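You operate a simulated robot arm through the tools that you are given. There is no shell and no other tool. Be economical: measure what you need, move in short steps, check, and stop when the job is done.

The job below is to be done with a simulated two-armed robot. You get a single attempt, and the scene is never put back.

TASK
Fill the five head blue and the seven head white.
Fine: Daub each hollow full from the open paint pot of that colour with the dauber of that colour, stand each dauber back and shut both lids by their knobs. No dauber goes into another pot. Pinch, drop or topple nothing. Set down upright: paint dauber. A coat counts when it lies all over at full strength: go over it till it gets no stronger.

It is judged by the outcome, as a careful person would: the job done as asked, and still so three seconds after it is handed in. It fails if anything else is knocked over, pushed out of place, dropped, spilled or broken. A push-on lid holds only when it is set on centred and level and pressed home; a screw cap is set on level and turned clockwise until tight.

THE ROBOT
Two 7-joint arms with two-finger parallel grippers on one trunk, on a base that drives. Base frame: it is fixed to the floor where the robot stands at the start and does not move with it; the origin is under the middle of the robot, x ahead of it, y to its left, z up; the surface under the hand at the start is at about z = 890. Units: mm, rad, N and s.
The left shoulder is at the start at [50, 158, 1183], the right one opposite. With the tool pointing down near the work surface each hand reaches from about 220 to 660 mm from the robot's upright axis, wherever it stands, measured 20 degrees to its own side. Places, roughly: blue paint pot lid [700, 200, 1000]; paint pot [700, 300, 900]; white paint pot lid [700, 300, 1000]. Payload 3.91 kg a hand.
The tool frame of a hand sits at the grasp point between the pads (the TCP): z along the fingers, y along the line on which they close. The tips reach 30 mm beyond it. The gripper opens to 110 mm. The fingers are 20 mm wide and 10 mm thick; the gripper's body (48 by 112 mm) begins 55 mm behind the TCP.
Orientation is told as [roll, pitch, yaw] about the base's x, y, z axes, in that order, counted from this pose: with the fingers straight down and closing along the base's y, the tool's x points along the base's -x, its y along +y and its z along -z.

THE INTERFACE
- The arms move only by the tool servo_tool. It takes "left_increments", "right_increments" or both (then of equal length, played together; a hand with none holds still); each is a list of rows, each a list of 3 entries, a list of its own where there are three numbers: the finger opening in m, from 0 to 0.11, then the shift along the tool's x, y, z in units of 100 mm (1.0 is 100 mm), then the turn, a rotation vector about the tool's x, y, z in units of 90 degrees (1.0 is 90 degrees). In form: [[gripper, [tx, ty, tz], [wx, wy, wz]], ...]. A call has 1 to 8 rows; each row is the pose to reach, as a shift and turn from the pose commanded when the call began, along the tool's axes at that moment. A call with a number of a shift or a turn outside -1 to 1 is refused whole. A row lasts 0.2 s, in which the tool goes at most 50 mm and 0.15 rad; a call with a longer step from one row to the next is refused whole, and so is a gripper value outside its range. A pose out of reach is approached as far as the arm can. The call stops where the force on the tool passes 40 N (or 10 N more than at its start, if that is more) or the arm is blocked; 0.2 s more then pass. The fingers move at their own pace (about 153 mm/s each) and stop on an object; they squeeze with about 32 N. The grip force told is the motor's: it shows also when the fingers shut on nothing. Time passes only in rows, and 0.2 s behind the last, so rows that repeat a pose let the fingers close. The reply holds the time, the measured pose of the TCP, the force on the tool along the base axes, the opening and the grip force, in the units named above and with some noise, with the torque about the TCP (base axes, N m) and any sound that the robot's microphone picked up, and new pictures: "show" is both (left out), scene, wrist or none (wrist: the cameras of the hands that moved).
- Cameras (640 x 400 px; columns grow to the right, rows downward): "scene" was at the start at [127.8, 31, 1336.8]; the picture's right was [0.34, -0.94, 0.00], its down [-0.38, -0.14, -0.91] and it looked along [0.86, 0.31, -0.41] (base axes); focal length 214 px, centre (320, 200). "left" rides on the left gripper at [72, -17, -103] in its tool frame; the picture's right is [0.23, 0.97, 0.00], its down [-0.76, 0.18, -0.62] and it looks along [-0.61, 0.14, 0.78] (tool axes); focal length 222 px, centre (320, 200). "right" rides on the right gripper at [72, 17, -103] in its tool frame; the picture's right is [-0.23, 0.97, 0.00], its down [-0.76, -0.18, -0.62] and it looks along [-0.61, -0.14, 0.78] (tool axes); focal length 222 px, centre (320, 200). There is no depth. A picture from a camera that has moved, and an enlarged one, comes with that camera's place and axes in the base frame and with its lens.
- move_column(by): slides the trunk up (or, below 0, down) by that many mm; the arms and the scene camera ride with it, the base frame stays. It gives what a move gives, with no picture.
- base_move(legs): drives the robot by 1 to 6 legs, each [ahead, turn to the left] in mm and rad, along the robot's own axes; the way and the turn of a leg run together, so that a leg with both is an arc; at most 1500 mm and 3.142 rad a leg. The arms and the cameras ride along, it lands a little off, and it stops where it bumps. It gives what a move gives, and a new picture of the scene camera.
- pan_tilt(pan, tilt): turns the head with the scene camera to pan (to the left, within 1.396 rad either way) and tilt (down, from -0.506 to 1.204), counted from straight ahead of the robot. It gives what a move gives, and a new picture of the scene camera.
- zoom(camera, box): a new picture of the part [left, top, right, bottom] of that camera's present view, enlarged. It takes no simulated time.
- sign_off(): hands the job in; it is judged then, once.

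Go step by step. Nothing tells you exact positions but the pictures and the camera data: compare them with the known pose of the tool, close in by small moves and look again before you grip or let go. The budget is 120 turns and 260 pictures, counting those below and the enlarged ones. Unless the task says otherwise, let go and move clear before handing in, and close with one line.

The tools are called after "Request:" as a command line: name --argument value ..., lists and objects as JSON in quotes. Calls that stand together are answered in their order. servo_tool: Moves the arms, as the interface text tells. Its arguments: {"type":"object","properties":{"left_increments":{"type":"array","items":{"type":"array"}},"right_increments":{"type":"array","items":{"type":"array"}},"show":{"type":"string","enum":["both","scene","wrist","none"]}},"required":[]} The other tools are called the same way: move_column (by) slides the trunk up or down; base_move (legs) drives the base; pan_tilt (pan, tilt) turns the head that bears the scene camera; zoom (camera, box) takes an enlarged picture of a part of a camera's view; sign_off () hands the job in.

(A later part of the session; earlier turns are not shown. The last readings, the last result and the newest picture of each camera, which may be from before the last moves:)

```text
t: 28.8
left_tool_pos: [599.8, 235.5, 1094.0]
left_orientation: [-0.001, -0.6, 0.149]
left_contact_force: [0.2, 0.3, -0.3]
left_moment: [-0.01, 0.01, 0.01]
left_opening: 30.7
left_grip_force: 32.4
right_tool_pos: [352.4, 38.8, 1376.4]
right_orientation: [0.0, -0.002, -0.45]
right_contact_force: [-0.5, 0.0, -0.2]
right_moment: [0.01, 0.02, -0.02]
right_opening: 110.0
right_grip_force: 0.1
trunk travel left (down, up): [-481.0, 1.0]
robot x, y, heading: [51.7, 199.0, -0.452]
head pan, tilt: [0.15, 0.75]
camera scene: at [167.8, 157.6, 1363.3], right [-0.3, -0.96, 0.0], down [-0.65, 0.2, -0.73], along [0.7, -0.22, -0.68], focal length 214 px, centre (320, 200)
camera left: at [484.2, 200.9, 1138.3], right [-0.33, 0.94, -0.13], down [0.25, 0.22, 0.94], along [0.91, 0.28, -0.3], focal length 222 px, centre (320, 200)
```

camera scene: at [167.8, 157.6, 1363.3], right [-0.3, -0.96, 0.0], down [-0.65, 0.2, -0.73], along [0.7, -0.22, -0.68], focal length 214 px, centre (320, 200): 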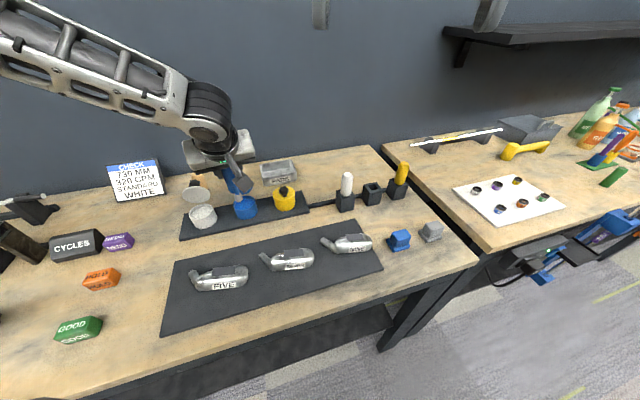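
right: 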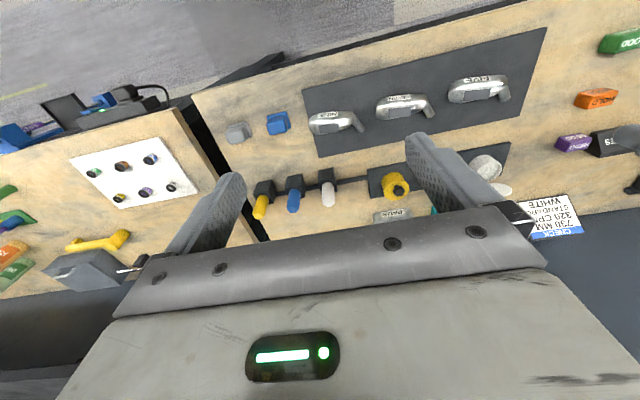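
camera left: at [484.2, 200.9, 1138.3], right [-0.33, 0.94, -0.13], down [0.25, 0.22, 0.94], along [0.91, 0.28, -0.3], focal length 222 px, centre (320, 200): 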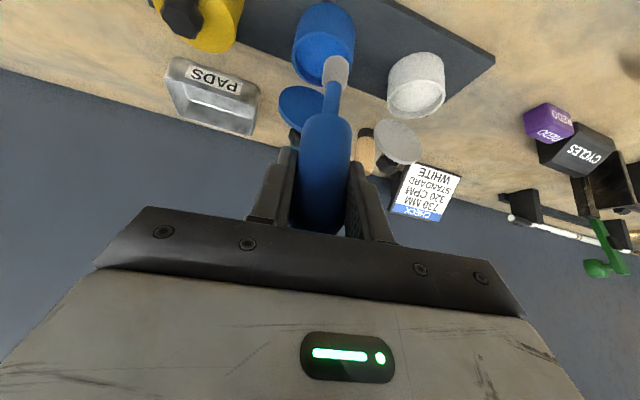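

Request:
zoom --camera "left" --box '[240, 0, 480, 150]'

Request:
zoom --camera "scene" --box '[180, 130, 340, 230]'

```text
2.67 times, centred on (360, 75) of left
camera zoom: at [484.2, 200.9, 1138.3], right [-0.33, 0.94, -0.13], down [0.25, 0.22, 0.94], along [0.91, 0.28, -0.3], focal length 592 px, centre (213, 533)
```

zoom: 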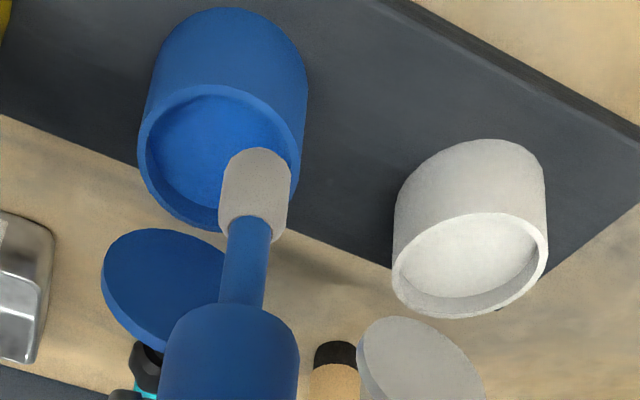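

```text
4.00 times, centred on (260, 180) of scene
camera zoom: at [167.8, 157.6, 1363.3], right [-0.3, -0.96, 0.0], down [-0.65, 0.2, -0.73], along [0.7, -0.22, -0.68], focal length 858 px, centre (560, 280)
```

zoom: 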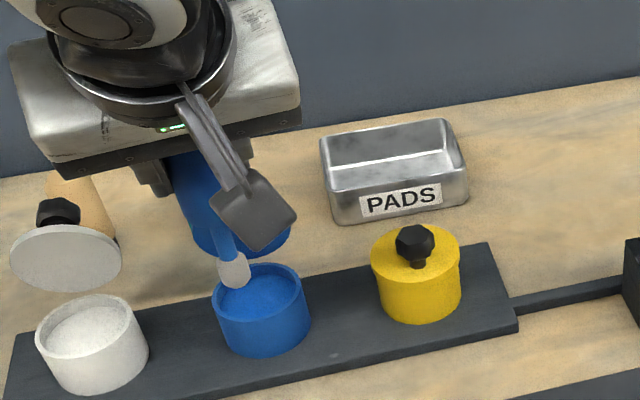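

The blue pot centre is confirmed at (651, 234). I bring the tip over its centre, still above the rim.

Request:
servo_tool --left_increments '[[0.02, [-0.06, -0.04, 0.33], [0, 0, 0]], [0.02, [-0.121, -0.088, 0.676], [0, 0, 0]], [0.02, [-0.121, -0.088, 0.676], [0, 0, 0]]]' --show "wrist"

Request:
zoom --camera "left" --box '[240, 0, 400, 100]'

Request:
zoom --camera "scene" --box '[180, 130, 340, 230]'

```text
t: 29.6
left_tool_pos: [649.3, 233.7, 1044.5]
left_orientation: [-0.002, -0.603, 0.146]
left_contact_force: [-0.2, -1.1, 0.1]
left_moment: [0.0, -0.01, 0.02]
left_opening: 30.7
left_grip_force: 32.0
right_tool_pos: [351.5, 37.5, 1376.0]
right_orientation: [0.0, -0.001, -0.45]
right_contact_force: [0.3, 0.3, 1.1]
right_moment: [-0.02, 0.01, 0.01]
right_opening: 109.9
right_grip_force: 0.0
trunk travel left (down, up): [-481.0, 1.0]
robot x, y, heading: [49.5, 197.8, -0.452]
head pan, tilt: [0.15, 0.75]
camera left: at [534.3, 198.7, 1088.5], right [-0.33, 0.94, -0.13], down [0.25, 0.22, 0.94], along [0.91, 0.28, -0.3], focal length 222 px, centre (320, 200)
```

left: 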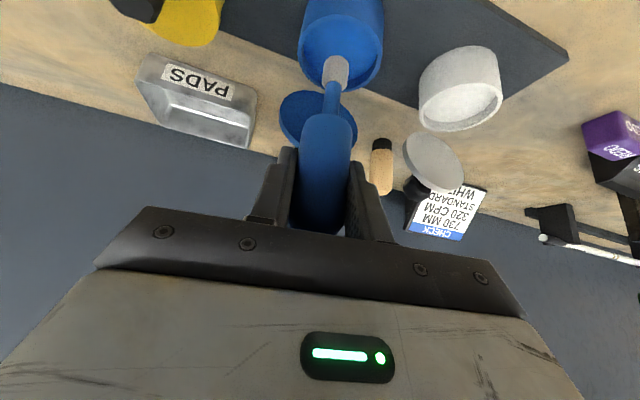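

```text
4.00 times, centred on (320, 50) of left
camera zoom: at [534.3, 198.7, 1088.5], right [-0.33, 0.94, -0.13], down [0.25, 0.22, 0.94], along [0.91, 0.28, -0.3], focal length 888 px, centre (320, 800)
```

zoom: 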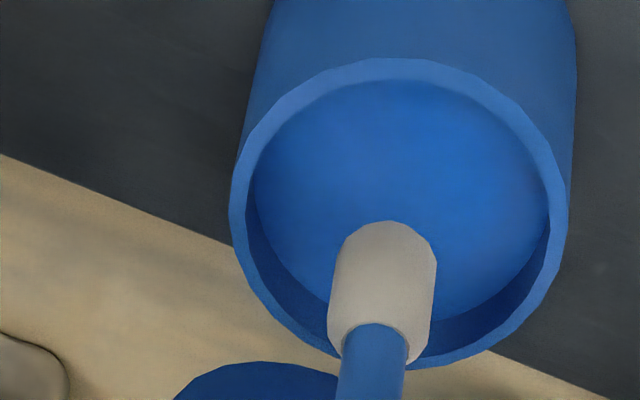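

```text
4.00 times, centred on (260, 180) of scene
camera zoom: at [167.7, 157.5, 1363.4], right [-0.3, -0.96, 0.0], down [-0.65, 0.2, -0.73], along [0.7, -0.22, -0.68], focal length 858 px, centre (560, 280)
```

zoom: 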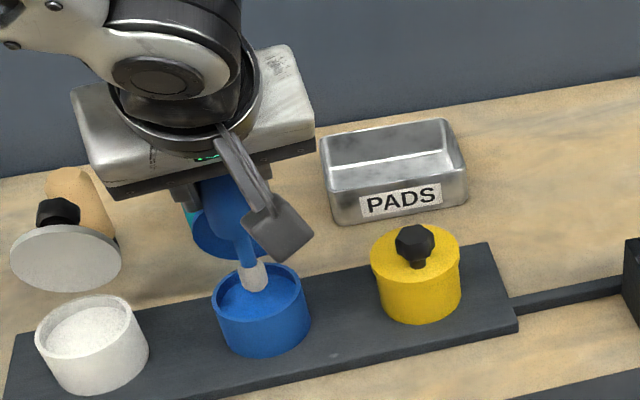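

The tip is centred over the paint. I dip ~28 mm, which puts the tip about 15 mm below the rim.

Request:
servo_tool --left_increments '[[0.02, [0.053, 0, 0.077], [0, 0, 0]], [0.02, [0.106, 0, 0.154], [0, 0, 0]], [0.02, [0.158, 0, 0.231], [0, 0, 0]], [0.02, [0.158, 0, 0.231], [0, 0, 0]]]' --show "none"

Request:
zoom --camera "left" --box '[240, 0, 400, 100]'

Request:
zoom --camera "scene" --box '[180, 130, 340, 230]'

```text
t: 30.6
left_tool_pos: [648.5, 230.6, 1023.8]
left_orientation: [-0.009, -0.616, 0.15]
left_contact_force: [-0.9, 1.0, 35.3]
left_moment: [0.25, -0.55, -0.07]
left_opening: 30.8
left_grip_force: 32.2
right_tool_pos: [347.8, 37.6, 1378.1]
right_orientation: [0.001, -0.006, -0.451]
right_contact_force: [-0.1, -0.7, -0.8]
right_moment: [0.02, 0.04, 0.0]
right_opening: 110.1
right_grip_force: 0.1
trunk travel left (down, up): [-481.0, 1.0]
robot x, y, heading: [51.5, 201.8, -0.449]
head pan, tilt: [0.15, 0.75]
```

```text
4.00 times, centred on (320, 50) of left
camera zoom: at [532.9, 197.8, 1066.2], right [-0.32, 0.94, -0.14], down [0.23, 0.22, 0.95], along [0.92, 0.28, -0.29], focal length 888 px, centre (320, 800)
```

zoom: 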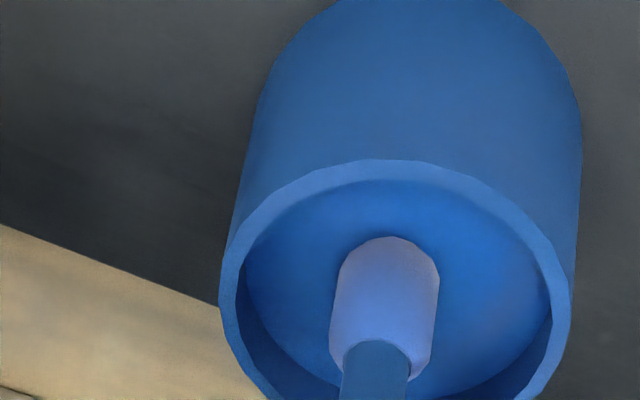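

```text
4.00 times, centred on (260, 180) of scene
camera zoom: at [164.1, 157.4, 1364.2], right [-0.3, -0.96, 0.0], down [-0.65, 0.2, -0.73], along [0.7, -0.22, -0.68], focal length 858 px, centre (560, 280)
```

zoom: 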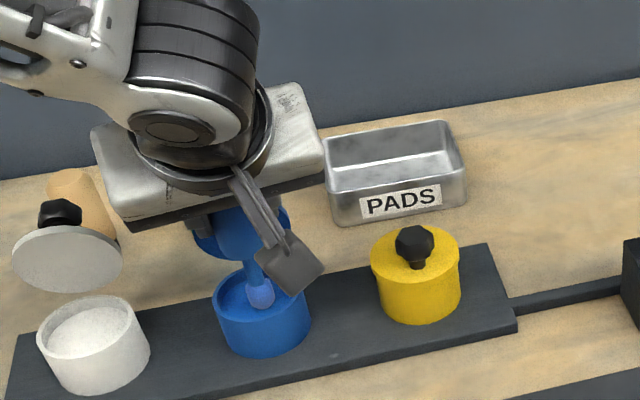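

The tip is touching the paint and turning blue, but 35 N is too much force. I ease off to light contact and hold a moment for it to load.

Request:
servo_tool --left_increments '[[0.02, [-0.034, 0, -0.05], [0, 0, 0]], [0.02, [-0.034, 0, -0.05], [0, 0, 0]], [0.02, [-0.034, 0, -0.05], [0, 0, 0]], [0.02, [-0.034, 0, -0.05], [0, 0, 0]]]' --show "none"

Request:
zoom --camera "left" --box '[240, 0, 400, 100]'

```text
t: 31.6
left_tool_pos: [647.1, 231.8, 1024.5]
left_orientation: [-0.002, -0.604, 0.148]
left_contact_force: [0.9, -7.2, 14.6]
left_moment: [-0.36, -0.28, -0.13]
left_opening: 30.7
left_grip_force: 31.6
right_tool_pos: [350.2, 35.8, 1377.8]
right_orientation: [0.001, -0.001, -0.451]
right_contact_force: [0.1, -0.8, -1.8]
right_moment: [-0.02, -0.01, 0.02]
right_opening: 110.1
right_grip_force: 0.0
trunk travel left (down, up): [-481.0, 1.0]
robot x, y, heading: [51.5, 201.2, -0.451]
head pan, tilt: [0.15, 0.75]
```

```text
4.00 times, centred on (320, 50) of left
camera zoom: at [532.0, 198.1, 1067.6], right [-0.33, 0.94, -0.13], down [0.25, 0.22, 0.94], along [0.91, 0.28, -0.3], focal length 888 px, centre (320, 800)
```

zoom: 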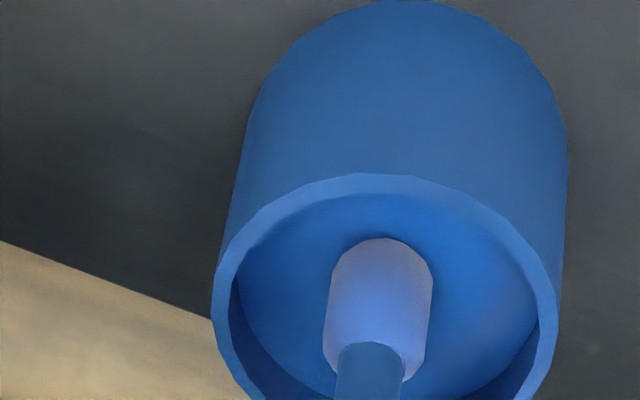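

Now lift straight out and inspect the tip.

Request:
servo_tool --left_increments '[[0.02, [-0.11, 0, -0.165], [0, 0, 0]], [0.02, [-0.226, 0, -0.33], [0, 0, 0]], [0.02, [-0.37, 0, -0.54], [0, 0, 0]]]' --show "none"

Request:
zoom --camera "left" --box '[240, 0, 400, 100]'

```text
t: 32.4
left_tool_pos: [648.1, 233.3, 1088.4]
left_orientation: [0.001, -0.6, 0.147]
left_contact_force: [0.1, 0.9, -0.1]
left_moment: [-0.01, 0.0, -0.03]
left_opening: 30.7
left_grip_force: 32.1
right_tool_pos: [351.0, 37.9, 1377.2]
right_orientation: [0.0, -0.001, -0.45]
right_contact_force: [0.6, -0.3, 0.7]
right_moment: [0.0, 0.01, 0.02]
right_opening: 110.4
right_grip_force: 0.1
trunk travel left (down, up): [-481.0, 1.0]
robot x, y, heading: [51.5, 201.5, -0.45]
head pan, tilt: [0.15, 0.75]
```

```text
4.00 times, centred on (320, 50) of left
camera zoom: at [533.0, 199.7, 1131.9], right [-0.33, 0.94, -0.13], down [0.25, 0.22, 0.94], along [0.91, 0.28, -0.3], focal length 888 px, centre (320, 800)
```

zoom: 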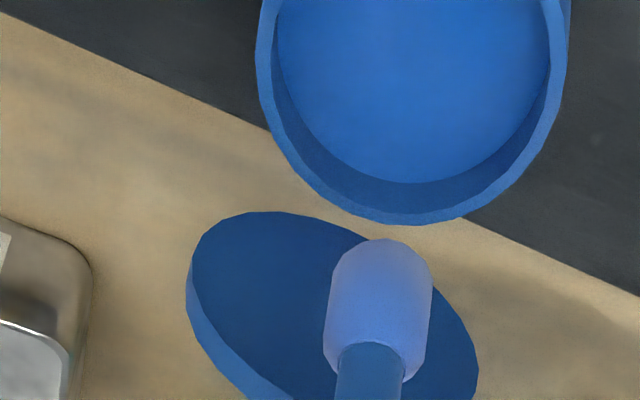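

The tip is loaded blue and hasn't slipped in the grip. Next I move back over the FIVE head, whose hollow is near (460, 290), and look.

Request:
servo_tool --left_increments '[[0.02, [0.245, 0.14, -0.168], [0, 0, 0]], [0.02, [0.49, 0.28, -0.335], [0, 0, 0]], [0.02, [0.733, 0.415, -0.502], [0, 0, 0]]]' --show "none"

Request:
servo_tool --left_increments '[[0.02, [0.245, 0.14, -0.168], [0, 0, 0]], [0.02, [0.49, 0.28, -0.335], [0, 0, 0]], [0.02, [0.733, 0.415, -0.502], [0, 0, 0]], [0.02, [0.733, 0.415, -0.502], [0, 0, 0]]]'

Request:
zoom --camera "left" --box '[240, 0, 400, 100]'

Request:
zoom --camera "scene" --box '[150, 210, 310, 310]'

```text
t: 33.2
left_tool_pos: [552.9, 260.4, 1089.9]
left_orientation: [-0.003, -0.602, 0.149]
left_contact_force: [0.1, 1.2, -0.5]
left_moment: [0.0, 0.04, 0.02]
left_opening: 30.6
left_grip_force: 31.6
right_tool_pos: [350.0, 36.7, 1377.1]
right_orientation: [-0.001, -0.002, -0.451]
right_contact_force: [0.1, 0.4, 0.0]
right_moment: [-0.04, -0.01, -0.02]
right_opening: 109.8
right_grip_force: 0.0
trunk travel left (down, up): [-481.0, 1.0]
robot x, y, heading: [51.2, 196.1, -0.454]
head pan, tilt: [0.15, 0.75]
```

```text
t: 34.2
left_tool_pos: [484.3, 275.4, 1089.5]
left_orientation: [-0.002, -0.6, 0.148]
left_contact_force: [0.3, -0.4, 0.3]
left_moment: [0.0, 0.0, -0.02]
left_opening: 30.8
left_grip_force: 32.3
left hand out of reach, approached as far as the arm can: row 3, 4
right_tool_pos: [351.6, 37.6, 1376.2]
right_orientation: [0.0, -0.002, -0.452]
right_contact_force: [-1.7, 1.3, 0.0]
right_moment: [-0.02, 0.01, 0.0]
right_opening: 110.0
right_grip_force: 0.1
trunk travel left (down, up): [-481.0, 1.0]
robot x, y, heading: [48.6, 200.3, -0.45]
head pan, tilt: [0.15, 0.75]
camera scene: at [168.1, 157.6, 1363.3], right [-0.3, -0.96, 0.0], down [-0.65, 0.2, -0.73], along [0.7, -0.22, -0.68], focal length 214 px, centre (320, 200)
camera left: at [369.5, 241.6, 1133.1], right [-0.33, 0.94, -0.13], down [0.25, 0.22, 0.94], along [0.91, 0.28, -0.3], focal length 222 px, centre (320, 200)
```

scene: 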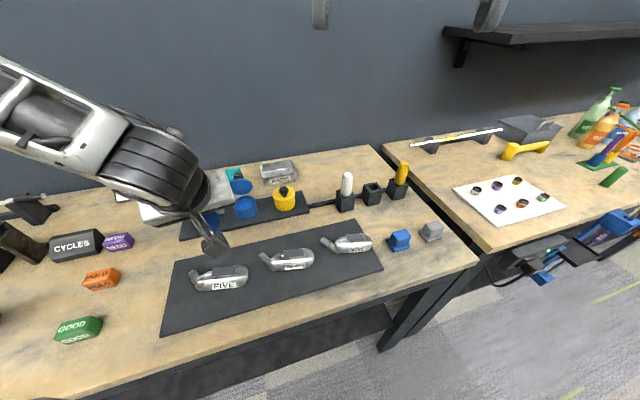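
left: 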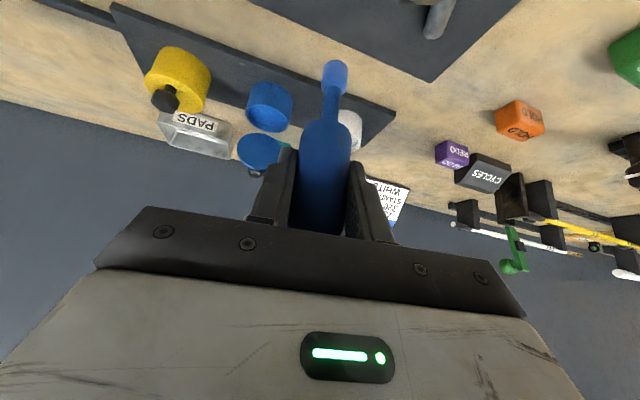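

```text
4.00 times, centred on (320, 50) of left
camera zoom: at [369.5, 241.6, 1133.1], right [-0.33, 0.94, -0.13], down [0.25, 0.22, 0.94], along [0.91, 0.28, -0.3], focal length 888 px, centre (320, 800)
```

zoom: 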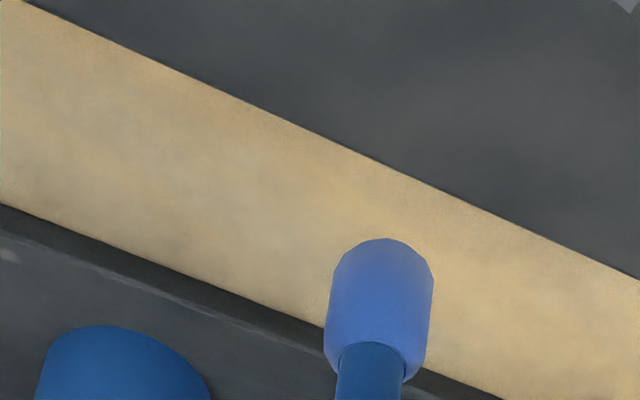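

```text
4.00 times, centred on (230, 260) of scene
camera zoom: at [168.1, 157.6, 1363.3], right [-0.3, -0.96, 0.0], down [-0.65, 0.2, -0.73], along [0.7, -0.22, -0.68], focal length 858 px, centre (680, -40)
```

zoom: 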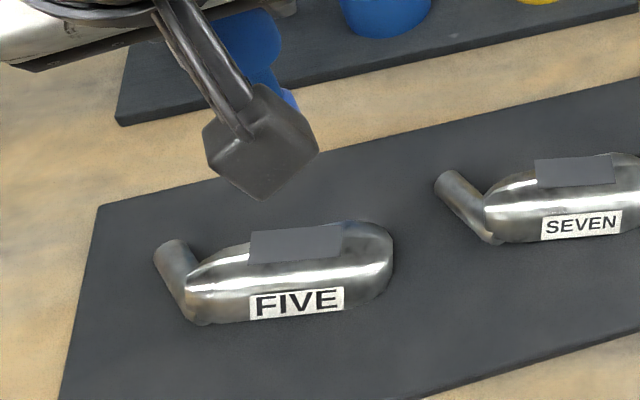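

The hand can't come further inward with this tilt, so I'll back the base up 110 mm and reach the head from there.

Request:
base_move --legs '[[-110, 0]]'

Request:
zoom --camera "left" --box '[160, 0, 480, 200]'

Request:
zoom --camera "scene" --box '[180, 160, 340, 260]'

```text
t: 35.4
left_tool_pos: [387.1, 323.5, 1089.0]
left_orientation: [-0.002, -0.601, 0.147]
left_contact_force: [0.6, 0.6, -0.1]
left_moment: [0.01, 0.01, -0.05]
left_opening: 30.7
left_grip_force: 32.7
right_tool_pos: [252.2, 85.3, 1376.6]
right_orientation: [0.0, -0.003, -0.448]
right_contact_force: [-0.5, 0.1, -0.1]
right_moment: [0.0, 0.0, -0.01]
right_opening: 110.1
right_grip_force: 0.1
trunk travel left (down, up): [-481.0, 1.0]
robot x, y, heading: [-48.6, 247.8, -0.451]
head pan, tilt: [0.15, 0.75]
camera scene: at [68.6, 205.6, 1363.4], right [-0.3, -0.96, 0.0], down [-0.65, 0.2, -0.73], along [0.7, -0.22, -0.68], focal length 214 px, centre (320, 200)
```

scene: 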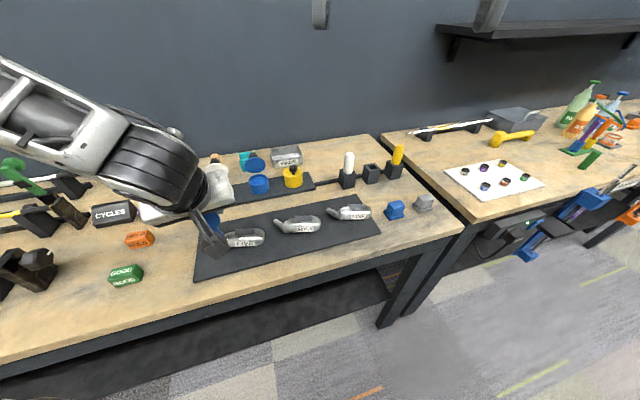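

```text
2.00 times, centred on (320, 100) of left
camera zoom: at [270.3, 289.6, 1133.3], right [-0.33, 0.94, -0.13], down [0.25, 0.22, 0.94], along [0.91, 0.28, -0.3], focal length 444 px, centre (320, 400)
```

zoom: 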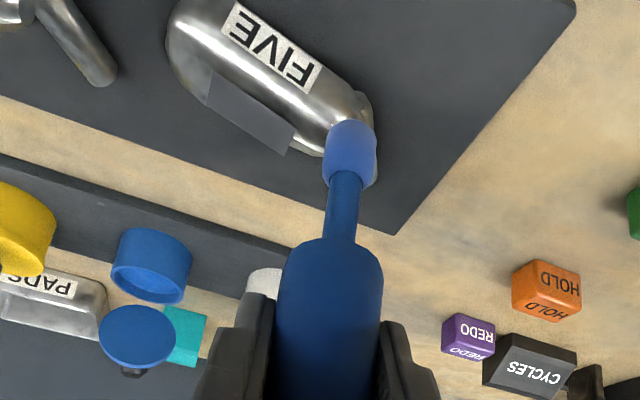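

```text
4.00 times, centred on (260, 210) of scene
camera zoom: at [68.6, 205.6, 1363.4], right [-0.3, -0.96, 0.0], down [-0.65, 0.2, -0.73], along [0.7, -0.22, -0.68], focal length 858 px, centre (560, 160)
```

zoom: 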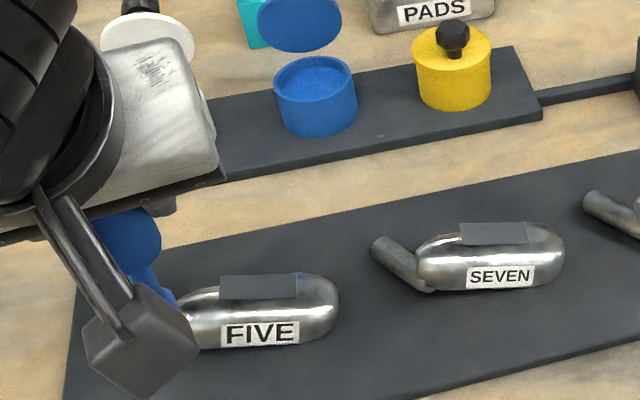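

The FIVE hollow is a horizontal patch about 46 x 20 mm centred near (448, 288) at z≈938, turned ~13°. I'll bring the loaded tip over its centre, about 10 mm above.

Request:
servo_tool --left_increments '[[0.02, [-0.1, -0.22, 0.28], [0, 0, 0]], [0.02, [-0.206, -0.44, 0.56], [0, 0, 0]], [0.02, [-0.206, -0.44, 0.674], [0, 0, 0]], [0.02, [-0.206, -0.44, 0.674], [0, 0, 0]]]' --show "none"

Request:
zoom --camera "left" --box '[240, 0, 400, 100]'

Request:
zoom --camera "scene" --box '[180, 180, 308, 260]'

```text
t: 36.4
left_tool_pos: [447.7, 286.6, 1044.4]
left_orientation: [-0.001, -0.601, 0.149]
left_contact_force: [-0.1, 0.2, 0.3]
left_moment: [-0.04, 0.01, 0.01]
left_opening: 30.7
left_grip_force: 31.6
right_tool_pos: [253.4, 85.8, 1376.6]
right_orientation: [0.0, -0.001, -0.449]
right_contact_force: [0.2, 0.1, -0.4]
right_moment: [0.0, -0.04, 0.01]
right_opening: 110.2
right_grip_force: 0.1
trunk travel left (down, up): [-481.0, 1.0]
robot x, y, heading: [-45.8, 246.4, -0.451]
head pan, tilt: [0.15, 0.75]
```

```text
4.00 times, centred on (320, 50) of left
camera zoom: at [332.2, 253.3, 1089.1], right [-0.33, 0.94, -0.13], down [0.25, 0.22, 0.94], along [0.91, 0.28, -0.3], focal length 888 px, centre (320, 800)
```

zoom: 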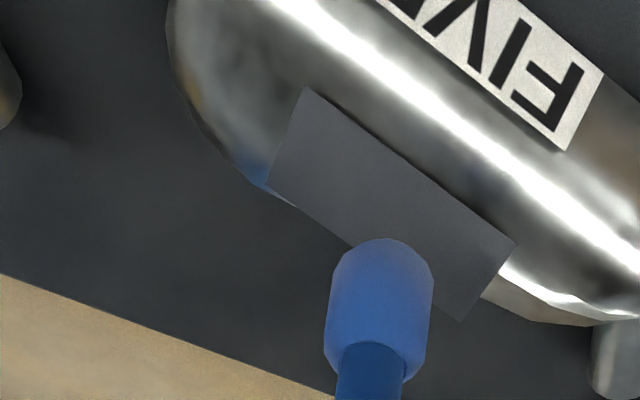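

```text
5.00 times, centred on (244, 220) of scene
camera zoom: at [69.3, 205.1, 1363.3], right [-0.3, -0.96, 0.0], down [-0.65, 0.2, -0.73], along [0.7, -0.22, -0.68], focal length 1072 px, centre (700, 100)
```

zoom: 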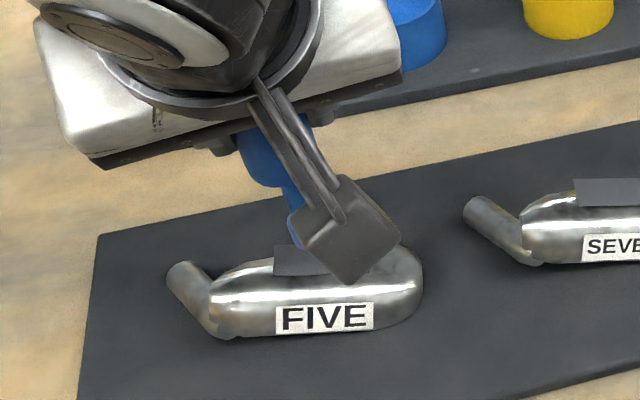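

The view fits perfectly: hollow corners at (435, 266), (445, 310), (454, 265), (464, 310). Lowering the tip gently to find contact at the centre.

Request:
servo_tool --left_increments '[[0.02, [0.034, 0, 0.05], [0, 0, 0]], [0.02, [0.057, 0, 0.0825], [0, 0, 0]], [0.02, [0.062, 0, 0.091], [0, 0, 0]]]' --show "none"

Request:
zoom --camera "left" --box '[240, 0, 400, 100]'

```text
t: 37.2
left_tool_pos: [447.6, 286.8, 1034.4]
left_orientation: [0.0, -0.6, 0.148]
left_contact_force: [-0.7, -0.1, 0.3]
left_moment: [-0.01, -0.02, 0.03]
left_opening: 30.4
left_grip_force: 31.8
right_tool_pos: [253.6, 84.1, 1376.6]
right_orientation: [0.0, 0.0, -0.448]
right_contact_force: [-0.8, 0.2, 1.4]
right_moment: [0.02, 0.0, -0.01]
right_opening: 110.2
right_grip_force: 0.1
trunk travel left (down, up): [-481.0, 1.0]
robot x, y, heading: [-48.8, 246.0, -0.454]
head pan, tilt: [0.15, 0.75]
```

```text
4.00 times, centred on (320, 50) of left
camera zoom: at [332.0, 253.6, 1078.0], right [-0.33, 0.94, -0.13], down [0.25, 0.22, 0.94], along [0.91, 0.28, -0.3], focal length 888 px, centre (320, 800)
```

zoom: 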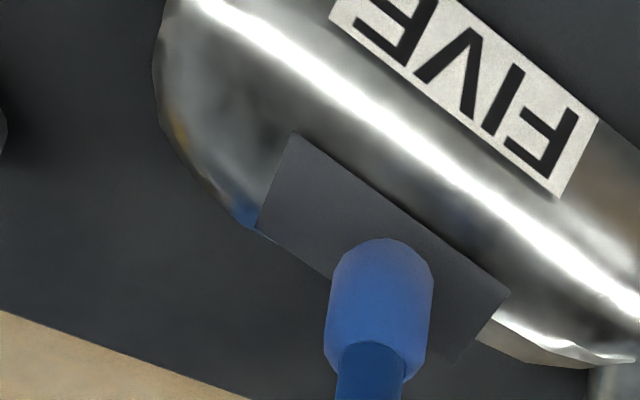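

No contact yet; another few mm.

Request:
servo_tool --left_increments '[[0.02, [0.011, 0, 0.0165], [0, 0, 0]], [0.02, [0.023, 0, 0.033], [0, 0, 0]], [0.02, [0.023, 0, 0.033], [0, 0, 0]]]' --show "none"

Request:
zoom --camera "left" --box '[240, 0, 400, 100]'

```text
t: 38.0
left_tool_pos: [447.7, 287.2, 1029.8]
left_orientation: [0.0, -0.599, 0.149]
left_contact_force: [0.7, 0.1, -1.5]
left_moment: [0.0, 0.01, 0.02]
left_opening: 30.7
left_grip_force: 32.0
right_tool_pos: [253.6, 84.3, 1376.6]
right_orientation: [-0.001, 0.001, -0.449]
right_contact_force: [-0.4, 0.2, 0.7]
right_moment: [-0.01, -0.02, 0.03]
right_opening: 110.2
right_grip_force: 0.0
trunk travel left (down, up): [-481.0, 1.0]
robot x, y, heading: [-43.5, 252.3, -0.448]
head pan, tilt: [0.15, 0.75]
```

```text
4.00 times, centred on (320, 50) of left
camera zoom: at [331.8, 253.8, 1074.1], right [-0.33, 0.94, -0.13], down [0.25, 0.22, 0.94], along [0.91, 0.28, -0.3], focal length 888 px, centre (320, 800)
```

zoom: 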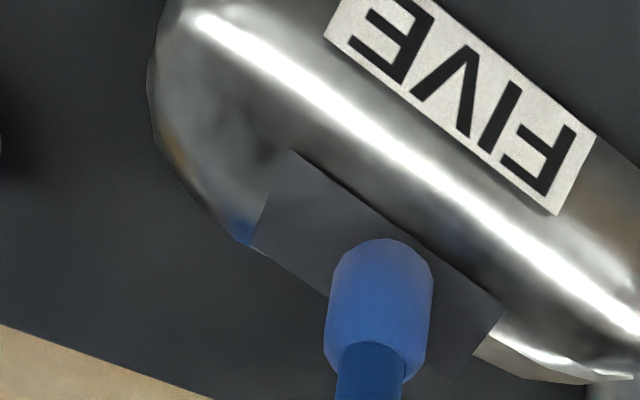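

Request:
servo_tool --left_increments '[[0.02, [0.011, 0, 0.0165], [0, 0, 0]], [0.02, [0.023, 0, 0.033], [0, 0, 0]], [0.02, [0.023, 0, 0.033], [0, 0, 0]]]' --show "none"

Request:
zoom --camera "left" --box '[240, 0, 400, 100]'

```text
t: 38.8
left_tool_pos: [448.4, 286.6, 1026.3]
left_orientation: [0.001, -0.6, 0.147]
left_contact_force: [-0.2, 0.6, -0.2]
left_moment: [-0.01, -0.03, -0.01]
left_opening: 30.4
left_grip_force: 32.0
right_tool_pos: [253.1, 85.1, 1376.1]
right_orientation: [-0.001, -0.001, -0.448]
right_contact_force: [-0.1, 0.1, -0.3]
right_moment: [0.0, 0.02, 0.0]
right_opening: 110.0
right_grip_force: 0.0
trunk travel left (down, up): [-481.0, 1.0]
robot x, y, heading: [-47.5, 249.9, -0.456]
head pan, tilt: [0.15, 0.75]
```

```text
4.00 times, centred on (320, 50) of left
camera zoom: at [332.0, 253.6, 1070.1], right [-0.33, 0.94, -0.13], down [0.25, 0.22, 0.94], along [0.91, 0.28, -0.3], focal length 888 px, centre (320, 800)
```

zoom: 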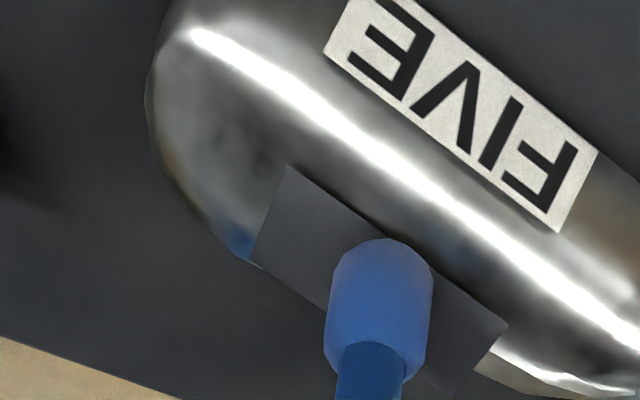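

Request:
servo_tool --left_increments '[[0.02, [0.011, 0, 0.0165], [0, 0, 0]], [0.02, [0.023, 0, 0.033], [0, 0, 0]], [0.02, [0.023, 0, 0.033], [0, 0, 0]]]' --show "none"

Request:
zoom --camera "left" --box '[240, 0, 400, 100]'

```text
t: 39.6
left_tool_pos: [448.0, 286.3, 1023.8]
left_orientation: [-0.001, -0.604, 0.148]
left_contact_force: [0.9, 0.1, 14.2]
left_moment: [0.1, -0.08, 0.0]
left_opening: 30.8
left_grip_force: 31.5
right_tool_pos: [251.6, 84.0, 1377.5]
right_orientation: [-0.001, -0.002, -0.45]
right_contact_force: [1.1, 0.9, -0.5]
right_moment: [-0.03, 0.03, -0.01]
right_opening: 110.2
right_grip_force: 0.0
trunk travel left (down, up): [-481.0, 1.0]
robot x, y, heading: [-48.8, 249.2, -0.456]
head pan, tilt: [0.15, 0.75]
```

```text
4.00 times, centred on (320, 50) of left
camera zoom: at [331.8, 253.1, 1067.2], right [-0.33, 0.94, -0.13], down [0.24, 0.22, 0.95], along [0.91, 0.28, -0.3], focal length 888 px, centre (320, 800)
```

zoom: 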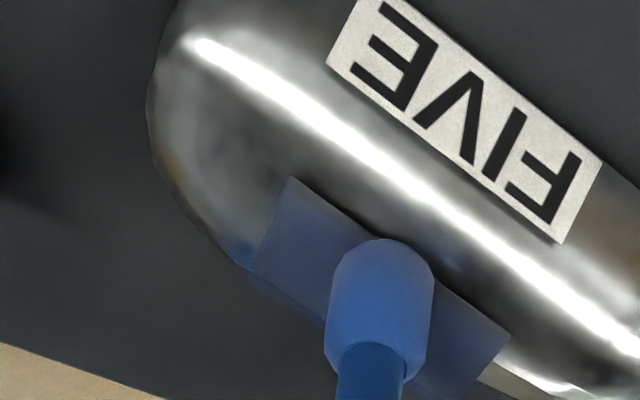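

Contact at TCP z≈1024.5 and the hollow begins to tint blue. The plate centre is ~9 mm further from me than the tip, at (457.5, 290), so I sweep the tip lightly over the whole length.

Request:
servo_tool --left_increments '[[0.02, [-0.087, 0.018, 0.054], [0, 0, 0]], [0.02, [-0.014, -0.139, 0.004], [0, 0, 0]], [0.02, [-0.072, 0.027, 0.0435], [0, 0, 0]], [0.02, [-0.13, 0.192, 0.083], [0, 0, 0]], [0.02, [-0.167, 0.173, 0.109], [0, 0, 0]], [0.02, [-0.11, 0.007, 0.0695], [0, 0, 0]], [0.02, [-0.052, -0.159, 0.03], [0, 0, 0]], [0.02, [-0.11, 0.007, 0.069], [0, 0, 0]]]' --show "none"

Request:
zoom --camera "left" --box '[240, 0, 400, 100]'

Request:
zoom --camera "scene" --box '[180, 180, 308, 260]'

```text
t: 41.4
left_tool_pos: [459.4, 291.0, 1023.3]
left_orientation: [-0.001, -0.599, 0.147]
left_contact_force: [1.1, -1.6, 5.8]
left_moment: [-0.17, -0.01, -0.01]
left_opening: 30.6
left_grip_force: 31.8
right_tool_pos: [252.9, 86.5, 1377.4]
right_orientation: [0.001, -0.003, -0.452]
right_contact_force: [-0.3, 0.5, 0.2]
right_moment: [0.01, -0.01, 0.0]
right_opening: 110.0
right_grip_force: 0.0
trunk travel left (down, up): [-481.0, 1.0]
robot x, y, heading: [-48.0, 247.9, -0.452]
head pan, tilt: [0.15, 0.75]
```

```text
4.00 times, centred on (320, 50) of left
camera zoom: at [343.8, 256.8, 1067.0], right [-0.33, 0.94, -0.13], down [0.25, 0.22, 0.94], along [0.91, 0.28, -0.3], focal length 888 px, centre (320, 800)
```

zoom: 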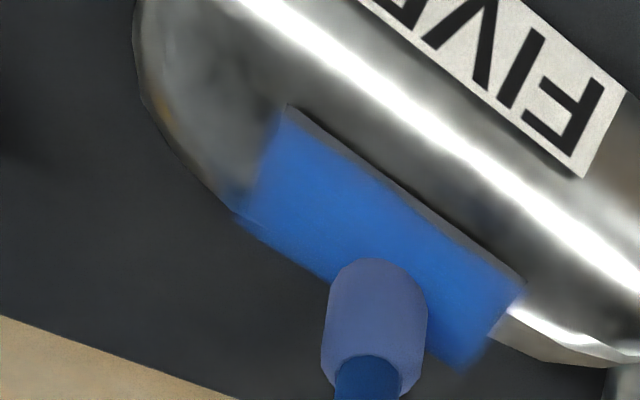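

```text
5.00 times, centred on (244, 220) of scene
camera zoom: at [68.5, 205.7, 1363.4], right [-0.29, -0.96, 0.0], down [-0.65, 0.2, -0.73], along [0.7, -0.22, -0.68], focal length 1072 px, centre (700, 100)
```

zoom: 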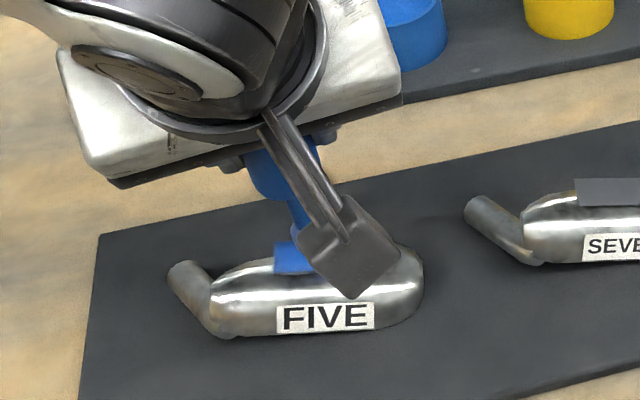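

Excellent: nearly all blue already, with only a thin grey strip along the near edge. A second sweep shifted toward me follows.

Request:
servo_tool --left_increments '[[0.02, [0.076, 0.039, -0.052], [0, 0, 0]], [0.02, [0.134, -0.126, -0.091], [0, 0, 0]], [0.02, [0.076, 0.039, -0.052], [0, 0, 0]], [0.02, [0.018, 0.205, -0.013], [0, 0, 0]], [0.02, [-0.02, 0.186, 0.013], [0, 0, 0]], [0.02, [0.038, 0.019, -0.026], [0, 0, 0]], [0.02, [0.096, -0.146, -0.065], [0, 0, 0]], [0.02, [0.038, 0.019, -0.026], [0, 0, 0]]]' --show "none"

Request:
servo_tool --left_increments '[[0.02, [-0.085, 0, -0.124], [0, 0, 0]], [0.02, [-0.17, 0, -0.248], [0, 0, 0]]]' --show "none"

Request:
zoom --camera "left" --box '[240, 0, 400, 100]'

```text
t: 43.2
left_tool_pos: [454.5, 290.3, 1021.9]
left_orientation: [-0.003, -0.602, 0.148]
left_contact_force: [-1.6, -3.4, 8.4]
left_moment: [-0.3, 0.1, -0.03]
left_opening: 30.6
left_grip_force: 32.4
right_tool_pos: [251.7, 85.3, 1377.3]
right_orientation: [0.0, -0.002, -0.448]
right_contact_force: [0.4, -0.3, -0.9]
right_moment: [0.01, 0.02, -0.01]
right_opening: 109.9
right_grip_force: 0.1
trunk travel left (down, up): [-481.0, 1.0]
robot x, y, heading: [-46.2, 247.5, -0.453]
head pan, tilt: [0.15, 0.75]
```

```text
t: 43.8
left_tool_pos: [452.8, 291.6, 1052.1]
left_orientation: [0.001, -0.6, 0.146]
left_contact_force: [0.0, 0.2, -0.5]
left_moment: [-0.02, 0.01, 0.01]
left_opening: 30.4
left_grip_force: 31.6
right_tool_pos: [253.9, 85.6, 1377.0]
right_orientation: [0.0, 0.0, -0.447]
right_contact_force: [-0.1, 0.4, -0.8]
right_moment: [-0.02, 0.01, 0.0]
right_opening: 110.1
right_grip_force: 0.0
trunk travel left (down, up): [-481.0, 1.0]
robot x, y, heading: [-41.1, 247.7, -0.451]
head pan, tilt: [0.15, 0.75]
```

```text
4.00 times, centred on (320, 50) of left
camera zoom: at [338.7, 257.3, 1096.0], right [-0.33, 0.94, -0.13], down [0.25, 0.22, 0.94], along [0.91, 0.28, -0.3], focal length 888 px, centre (320, 800)
```

zoom: 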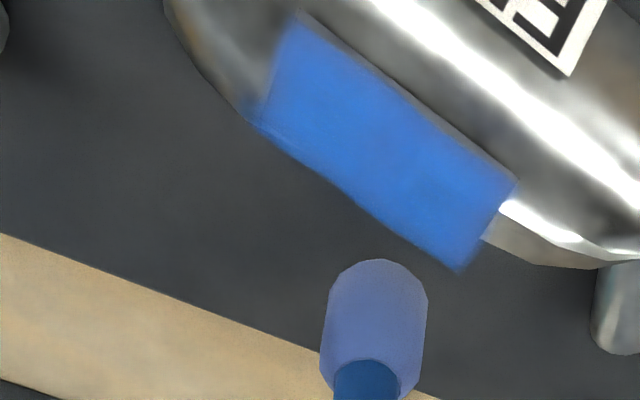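

Request:
zoom --camera "left" --box '[295, 0, 375, 70]'

Request:
zoom --camera "scene" --box '[210, 200, 290, 250]'

```text
5.71 times, centred on (335, 35) of left
camera zoom: at [338.7, 257.3, 1096.0], right [-0.33, 0.94, -0.13], down [0.25, 0.22, 0.94], along [0.91, 0.28, -0.3], focal length 1269 px, centre (234, 1143)
```

zoom: 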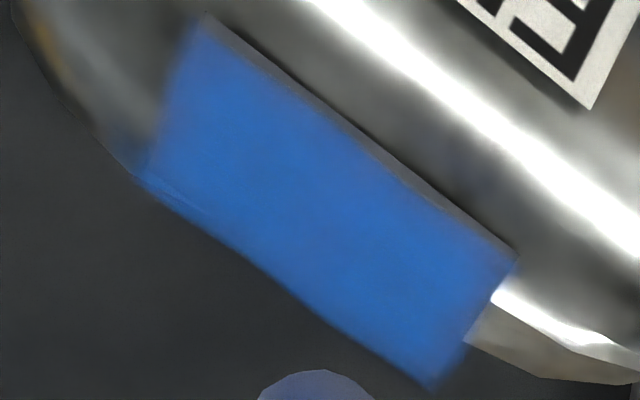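

```text
8.00 times, centred on (250, 225) of scene
camera zoom: at [69.3, 205.1, 1363.2], right [-0.3, -0.96, 0.0], down [-0.65, 0.2, -0.73], along [0.7, -0.22, -0.68], focal length 1716 px, centre (880, 0)
```

zoom: 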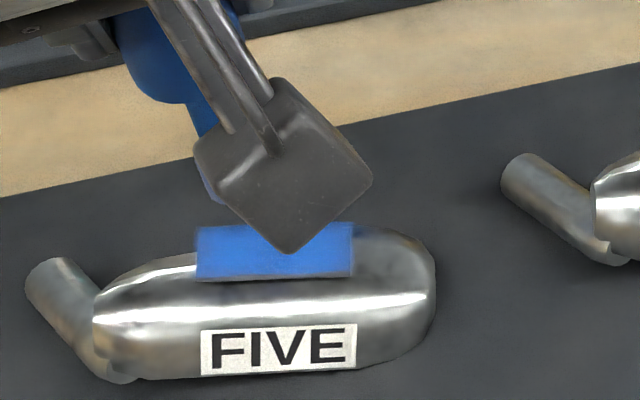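

Good coat, though the near edge and the corners are still weak. I'll reload: raise, drive forward 110 mm and go back to the pot.

Request:
servo_tool --left_increments '[[0.02, [-0.105, 0, -0.153], [0, 0, 0]], [0.02, [-0.21, 0, -0.305], [0, 0, 0]]]' --show "none"

Request:
base_move --legs '[[108, 0]]'

```text
t: 44.4
left_tool_pos: [454.1, 290.5, 1089.6]
left_orientation: [-0.001, -0.6, 0.147]
left_contact_force: [0.2, -0.6, -1.2]
left_moment: [0.02, 0.0, -0.01]
left_opening: 30.6
left_grip_force: 32.3
right_tool_pos: [254.3, 86.1, 1377.0]
right_orientation: [0.001, 0.0, -0.447]
right_contact_force: [0.5, 0.6, -0.1]
right_moment: [-0.03, 0.01, 0.0]
right_opening: 110.0
right_grip_force: 0.0
trunk travel left (down, up): [-481.0, 1.0]
robot x, y, heading: [-44.7, 248.2, -0.452]
head pan, tilt: [0.15, 0.75]
```

```text
t: 45.6
left_tool_pos: [552.7, 243.5, 1089.0]
left_orientation: [0.0, -0.6, 0.146]
left_contact_force: [1.0, -0.2, -0.9]
left_moment: [-0.02, 0.03, 0.01]
left_opening: 30.5
left_grip_force: 31.8
right_tool_pos: [350.6, 38.6, 1376.7]
right_orientation: [0.0, 0.001, -0.449]
right_contact_force: [0.3, -0.2, 0.0]
right_moment: [0.02, -0.01, 0.0]
right_opening: 110.0
right_grip_force: 0.0
trunk travel left (down, up): [-481.0, 1.0]
robot x, y, heading: [48.2, 201.8, -0.45]
head pan, tilt: [0.15, 0.75]
camera scene: at [166.7, 158.1, 1363.2], right [-0.3, -0.96, 0.0], down [-0.65, 0.2, -0.73], along [0.7, -0.22, -0.68], focal length 214 px, centre (320, 200)
```

scene: 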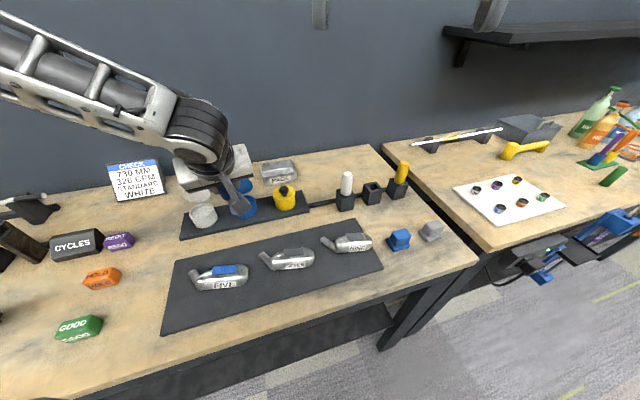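

Request:
servo_tool --left_increments '[[0.02, [-0.165, -0.08, 0.29], [0, 0, 0]], [0.02, [-0.33, -0.16, 0.58], [0, 0, 0]], [0.02, [-0.494, -0.235, 0.871], [0, 0, 0]], [0.02, [-0.494, -0.235, 0.871], [0, 0, 0]]]' --show "none"

Request:
zoom --camera "left" --box '[240, 0, 400, 100]'

```text
t: 46.6
left_tool_pos: [642.1, 233.6, 1046.9]
left_orientation: [0.0, -0.599, 0.146]
left_contact_force: [0.2, -0.1, -0.6]
left_moment: [-0.03, -0.02, 0.0]
left_opening: 30.5
left_grip_force: 31.4
right_tool_pos: [349.1, 37.7, 1377.1]
right_orientation: [0.001, -0.003, -0.452]
right_contact_force: [-1.3, 0.6, 0.5]
right_moment: [-0.02, -0.03, 0.0]
right_opening: 110.0
right_grip_force: 0.0
trunk travel left (down, up): [-481.0, 1.0]
robot x, y, heading: [48.2, 203.8, -0.457]
head pan, tilt: [0.15, 0.75]
```

```text
4.00 times, centred on (320, 50) of left
camera zoom: at [527.2, 200.4, 1089.6], right [-0.33, 0.94, -0.13], down [0.25, 0.22, 0.94], along [0.91, 0.28, -0.3], focal length 888 px, centre (320, 800)
```

zoom: 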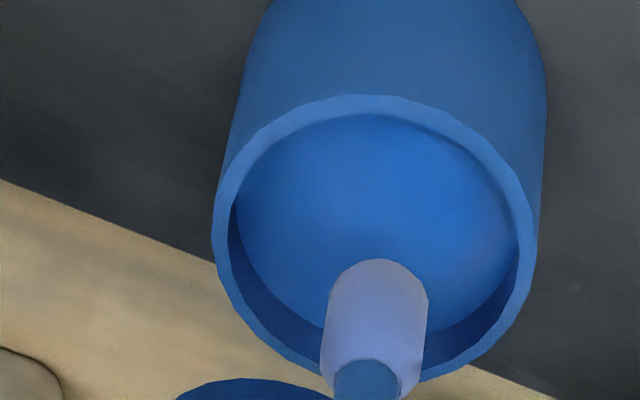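

Request:
servo_tool --left_increments '[[0.02, [0.056, 0, 0.083], [0, 0, 0]], [0.02, [0.113, 0, 0.165], [0, 0, 0]], [0.02, [0.136, 0, 0.198], [0, 0, 0]], [0.02, [0.136, 0, 0.198], [0, 0, 0]], [0.02, [0.136, 0, 0.198], [0, 0, 0]]]' --show "none"

Request:
zoom --camera "left" --box '[240, 0, 400, 100]'

```text
t: 47.8
left_tool_pos: [643.7, 234.1, 1022.3]
left_orientation: [0.0, -0.603, 0.15]
left_contact_force: [0.8, 2.1, 4.0]
left_moment: [0.1, -0.06, 0.0]
left_opening: 30.4
left_grip_force: 32.2
right_tool_pos: [349.0, 39.5, 1376.6]
right_orientation: [0.0, -0.001, -0.45]
right_contact_force: [0.8, -0.9, -0.5]
right_moment: [0.02, 0.01, 0.02]
right_opening: 110.1
right_grip_force: 0.1
trunk travel left (down, up): [-481.0, 1.0]
robot x, y, heading: [46.4, 201.8, -0.449]
head pan, tilt: [0.15, 0.75]
```

```text
4.00 times, centred on (320, 50) of left
camera zoom: at [528.1, 200.0, 1066.0], right [-0.33, 0.94, -0.13], down [0.25, 0.22, 0.94], along [0.91, 0.28, -0.3], focal length 888 px, centre (320, 800)
```

zoom: 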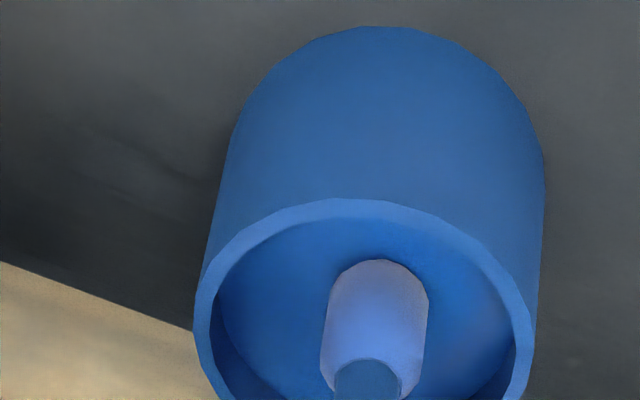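

Light contact (4 N). I hold a bit longer with slightly more press, then lift out and return.

Request:
servo_tool --left_increments '[[0.02, [0.006, 0, 0.008], [0, 0, 0]], [0.02, [0.006, 0, 0.008], [0, 0, 0]], [0.02, [0.006, 0, 0.008], [0, 0, 0]], [0.02, [-0.1, 0, -0.15], [0, 0, 0]], [0.02, [-0.24, 0, -0.35], [0, 0, 0]], [0.02, [-0.37, 0, -0.55], [0, 0, 0]]]' --show "none"

Request:
zoom --camera "left" --box '[240, 0, 400, 100]'

Request:
servo_tool --left_increments '[[0.02, [0.245, 0.08, -0.168], [0, 0, 0]], [0.02, [0.49, 0.16, -0.335], [0, 0, 0]], [0.02, [0.733, 0.23, -0.502], [0, 0, 0]]]' --show "none"

Request:
base_move --legs '[[-110, 0]]'

Request:
zoom --camera "left" --box '[240, 0, 400, 100]'

```text
t: 49.2
left_tool_pos: [642.9, 234.5, 1088.4]
left_orientation: [0.001, -0.601, 0.146]
left_contact_force: [1.3, -0.4, -0.2]
left_moment: [0.0, 0.01, 0.02]
left_opening: 30.8
left_grip_force: 32.1
right_tool_pos: [349.3, 38.7, 1376.2]
right_orientation: [0.0, -0.001, -0.451]
right_contact_force: [-0.5, 0.2, -0.3]
right_moment: [0.01, 0.03, 0.03]
right_opening: 109.8
right_grip_force: 0.1
trunk travel left (down, up): [-481.0, 1.0]
robot x, y, heading: [52.4, 199.0, -0.45]
head pan, tilt: [0.15, 0.75]
```

```text
4.00 times, centred on (320, 50) of left
camera zoom: at [527.9, 199.9, 1132.1], right [-0.33, 0.94, -0.13], down [0.25, 0.22, 0.94], along [0.91, 0.28, -0.3], focal length 888 px, centre (320, 800)
```

zoom: 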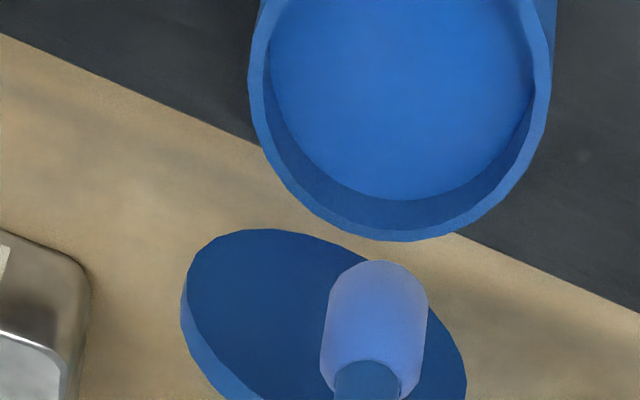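

```text
t: 50.0
left_tool_pos: [551.6, 243.8, 1089.3]
left_orientation: [-0.001, -0.6, 0.148]
left_contact_force: [0.4, -0.3, -0.3]
left_moment: [0.0, -0.02, 0.02]
left_opening: 30.6
left_grip_force: 32.3
right_tool_pos: [349.4, 37.5, 1376.0]
right_orientation: [0.001, 0.0, -0.45]
right_contact_force: [-0.4, 0.3, 0.2]
right_moment: [-0.05, -0.02, -0.01]
right_opening: 110.0
right_grip_force: 0.1
trunk travel left (down, up): [-481.0, 1.0]
robot x, y, heading: [48.3, 203.4, -0.449]
head pan, tilt: [0.15, 0.75]
```

```text
t: 51.2
left_tool_pos: [453.4, 291.4, 1087.8]
left_orientation: [-0.001, -0.601, 0.147]
left_contact_force: [-0.5, -0.4, 0.3]
left_moment: [0.01, -0.03, -0.04]
left_opening: 30.3
left_grip_force: 31.9
right_tool_pos: [249.7, 86.5, 1376.3]
right_orientation: [-0.001, 0.0, -0.449]
right_contact_force: [-0.5, 0.5, 0.7]
right_moment: [-0.03, -0.01, -0.02]
right_opening: 110.0
right_grip_force: 0.0
trunk travel left (down, up): [-481.0, 1.0]
robot x, y, heading: [-47.7, 250.2, -0.454]
head pan, tilt: [0.15, 0.75]
camera scene: at [66.7, 206.5, 1363.4], right [-0.3, -0.96, 0.0], down [-0.65, 0.2, -0.73], along [0.7, -0.22, -0.68], focal length 214 px, centre (320, 200)
```

scene: 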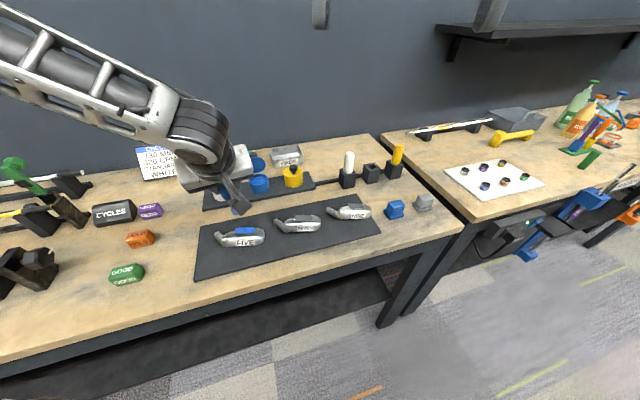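

```text
4.00 times, centred on (320, 50) of left
camera zoom: at [337.8, 257.7, 1132.1], right [-0.33, 0.94, -0.13], down [0.25, 0.22, 0.94], along [0.91, 0.28, -0.3], focal length 888 px, centre (320, 800)
```

zoom: 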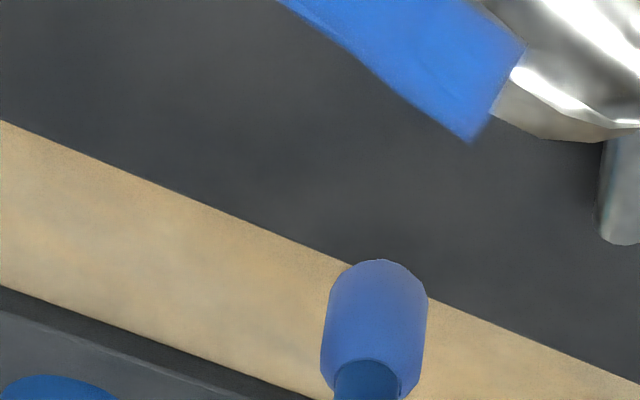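

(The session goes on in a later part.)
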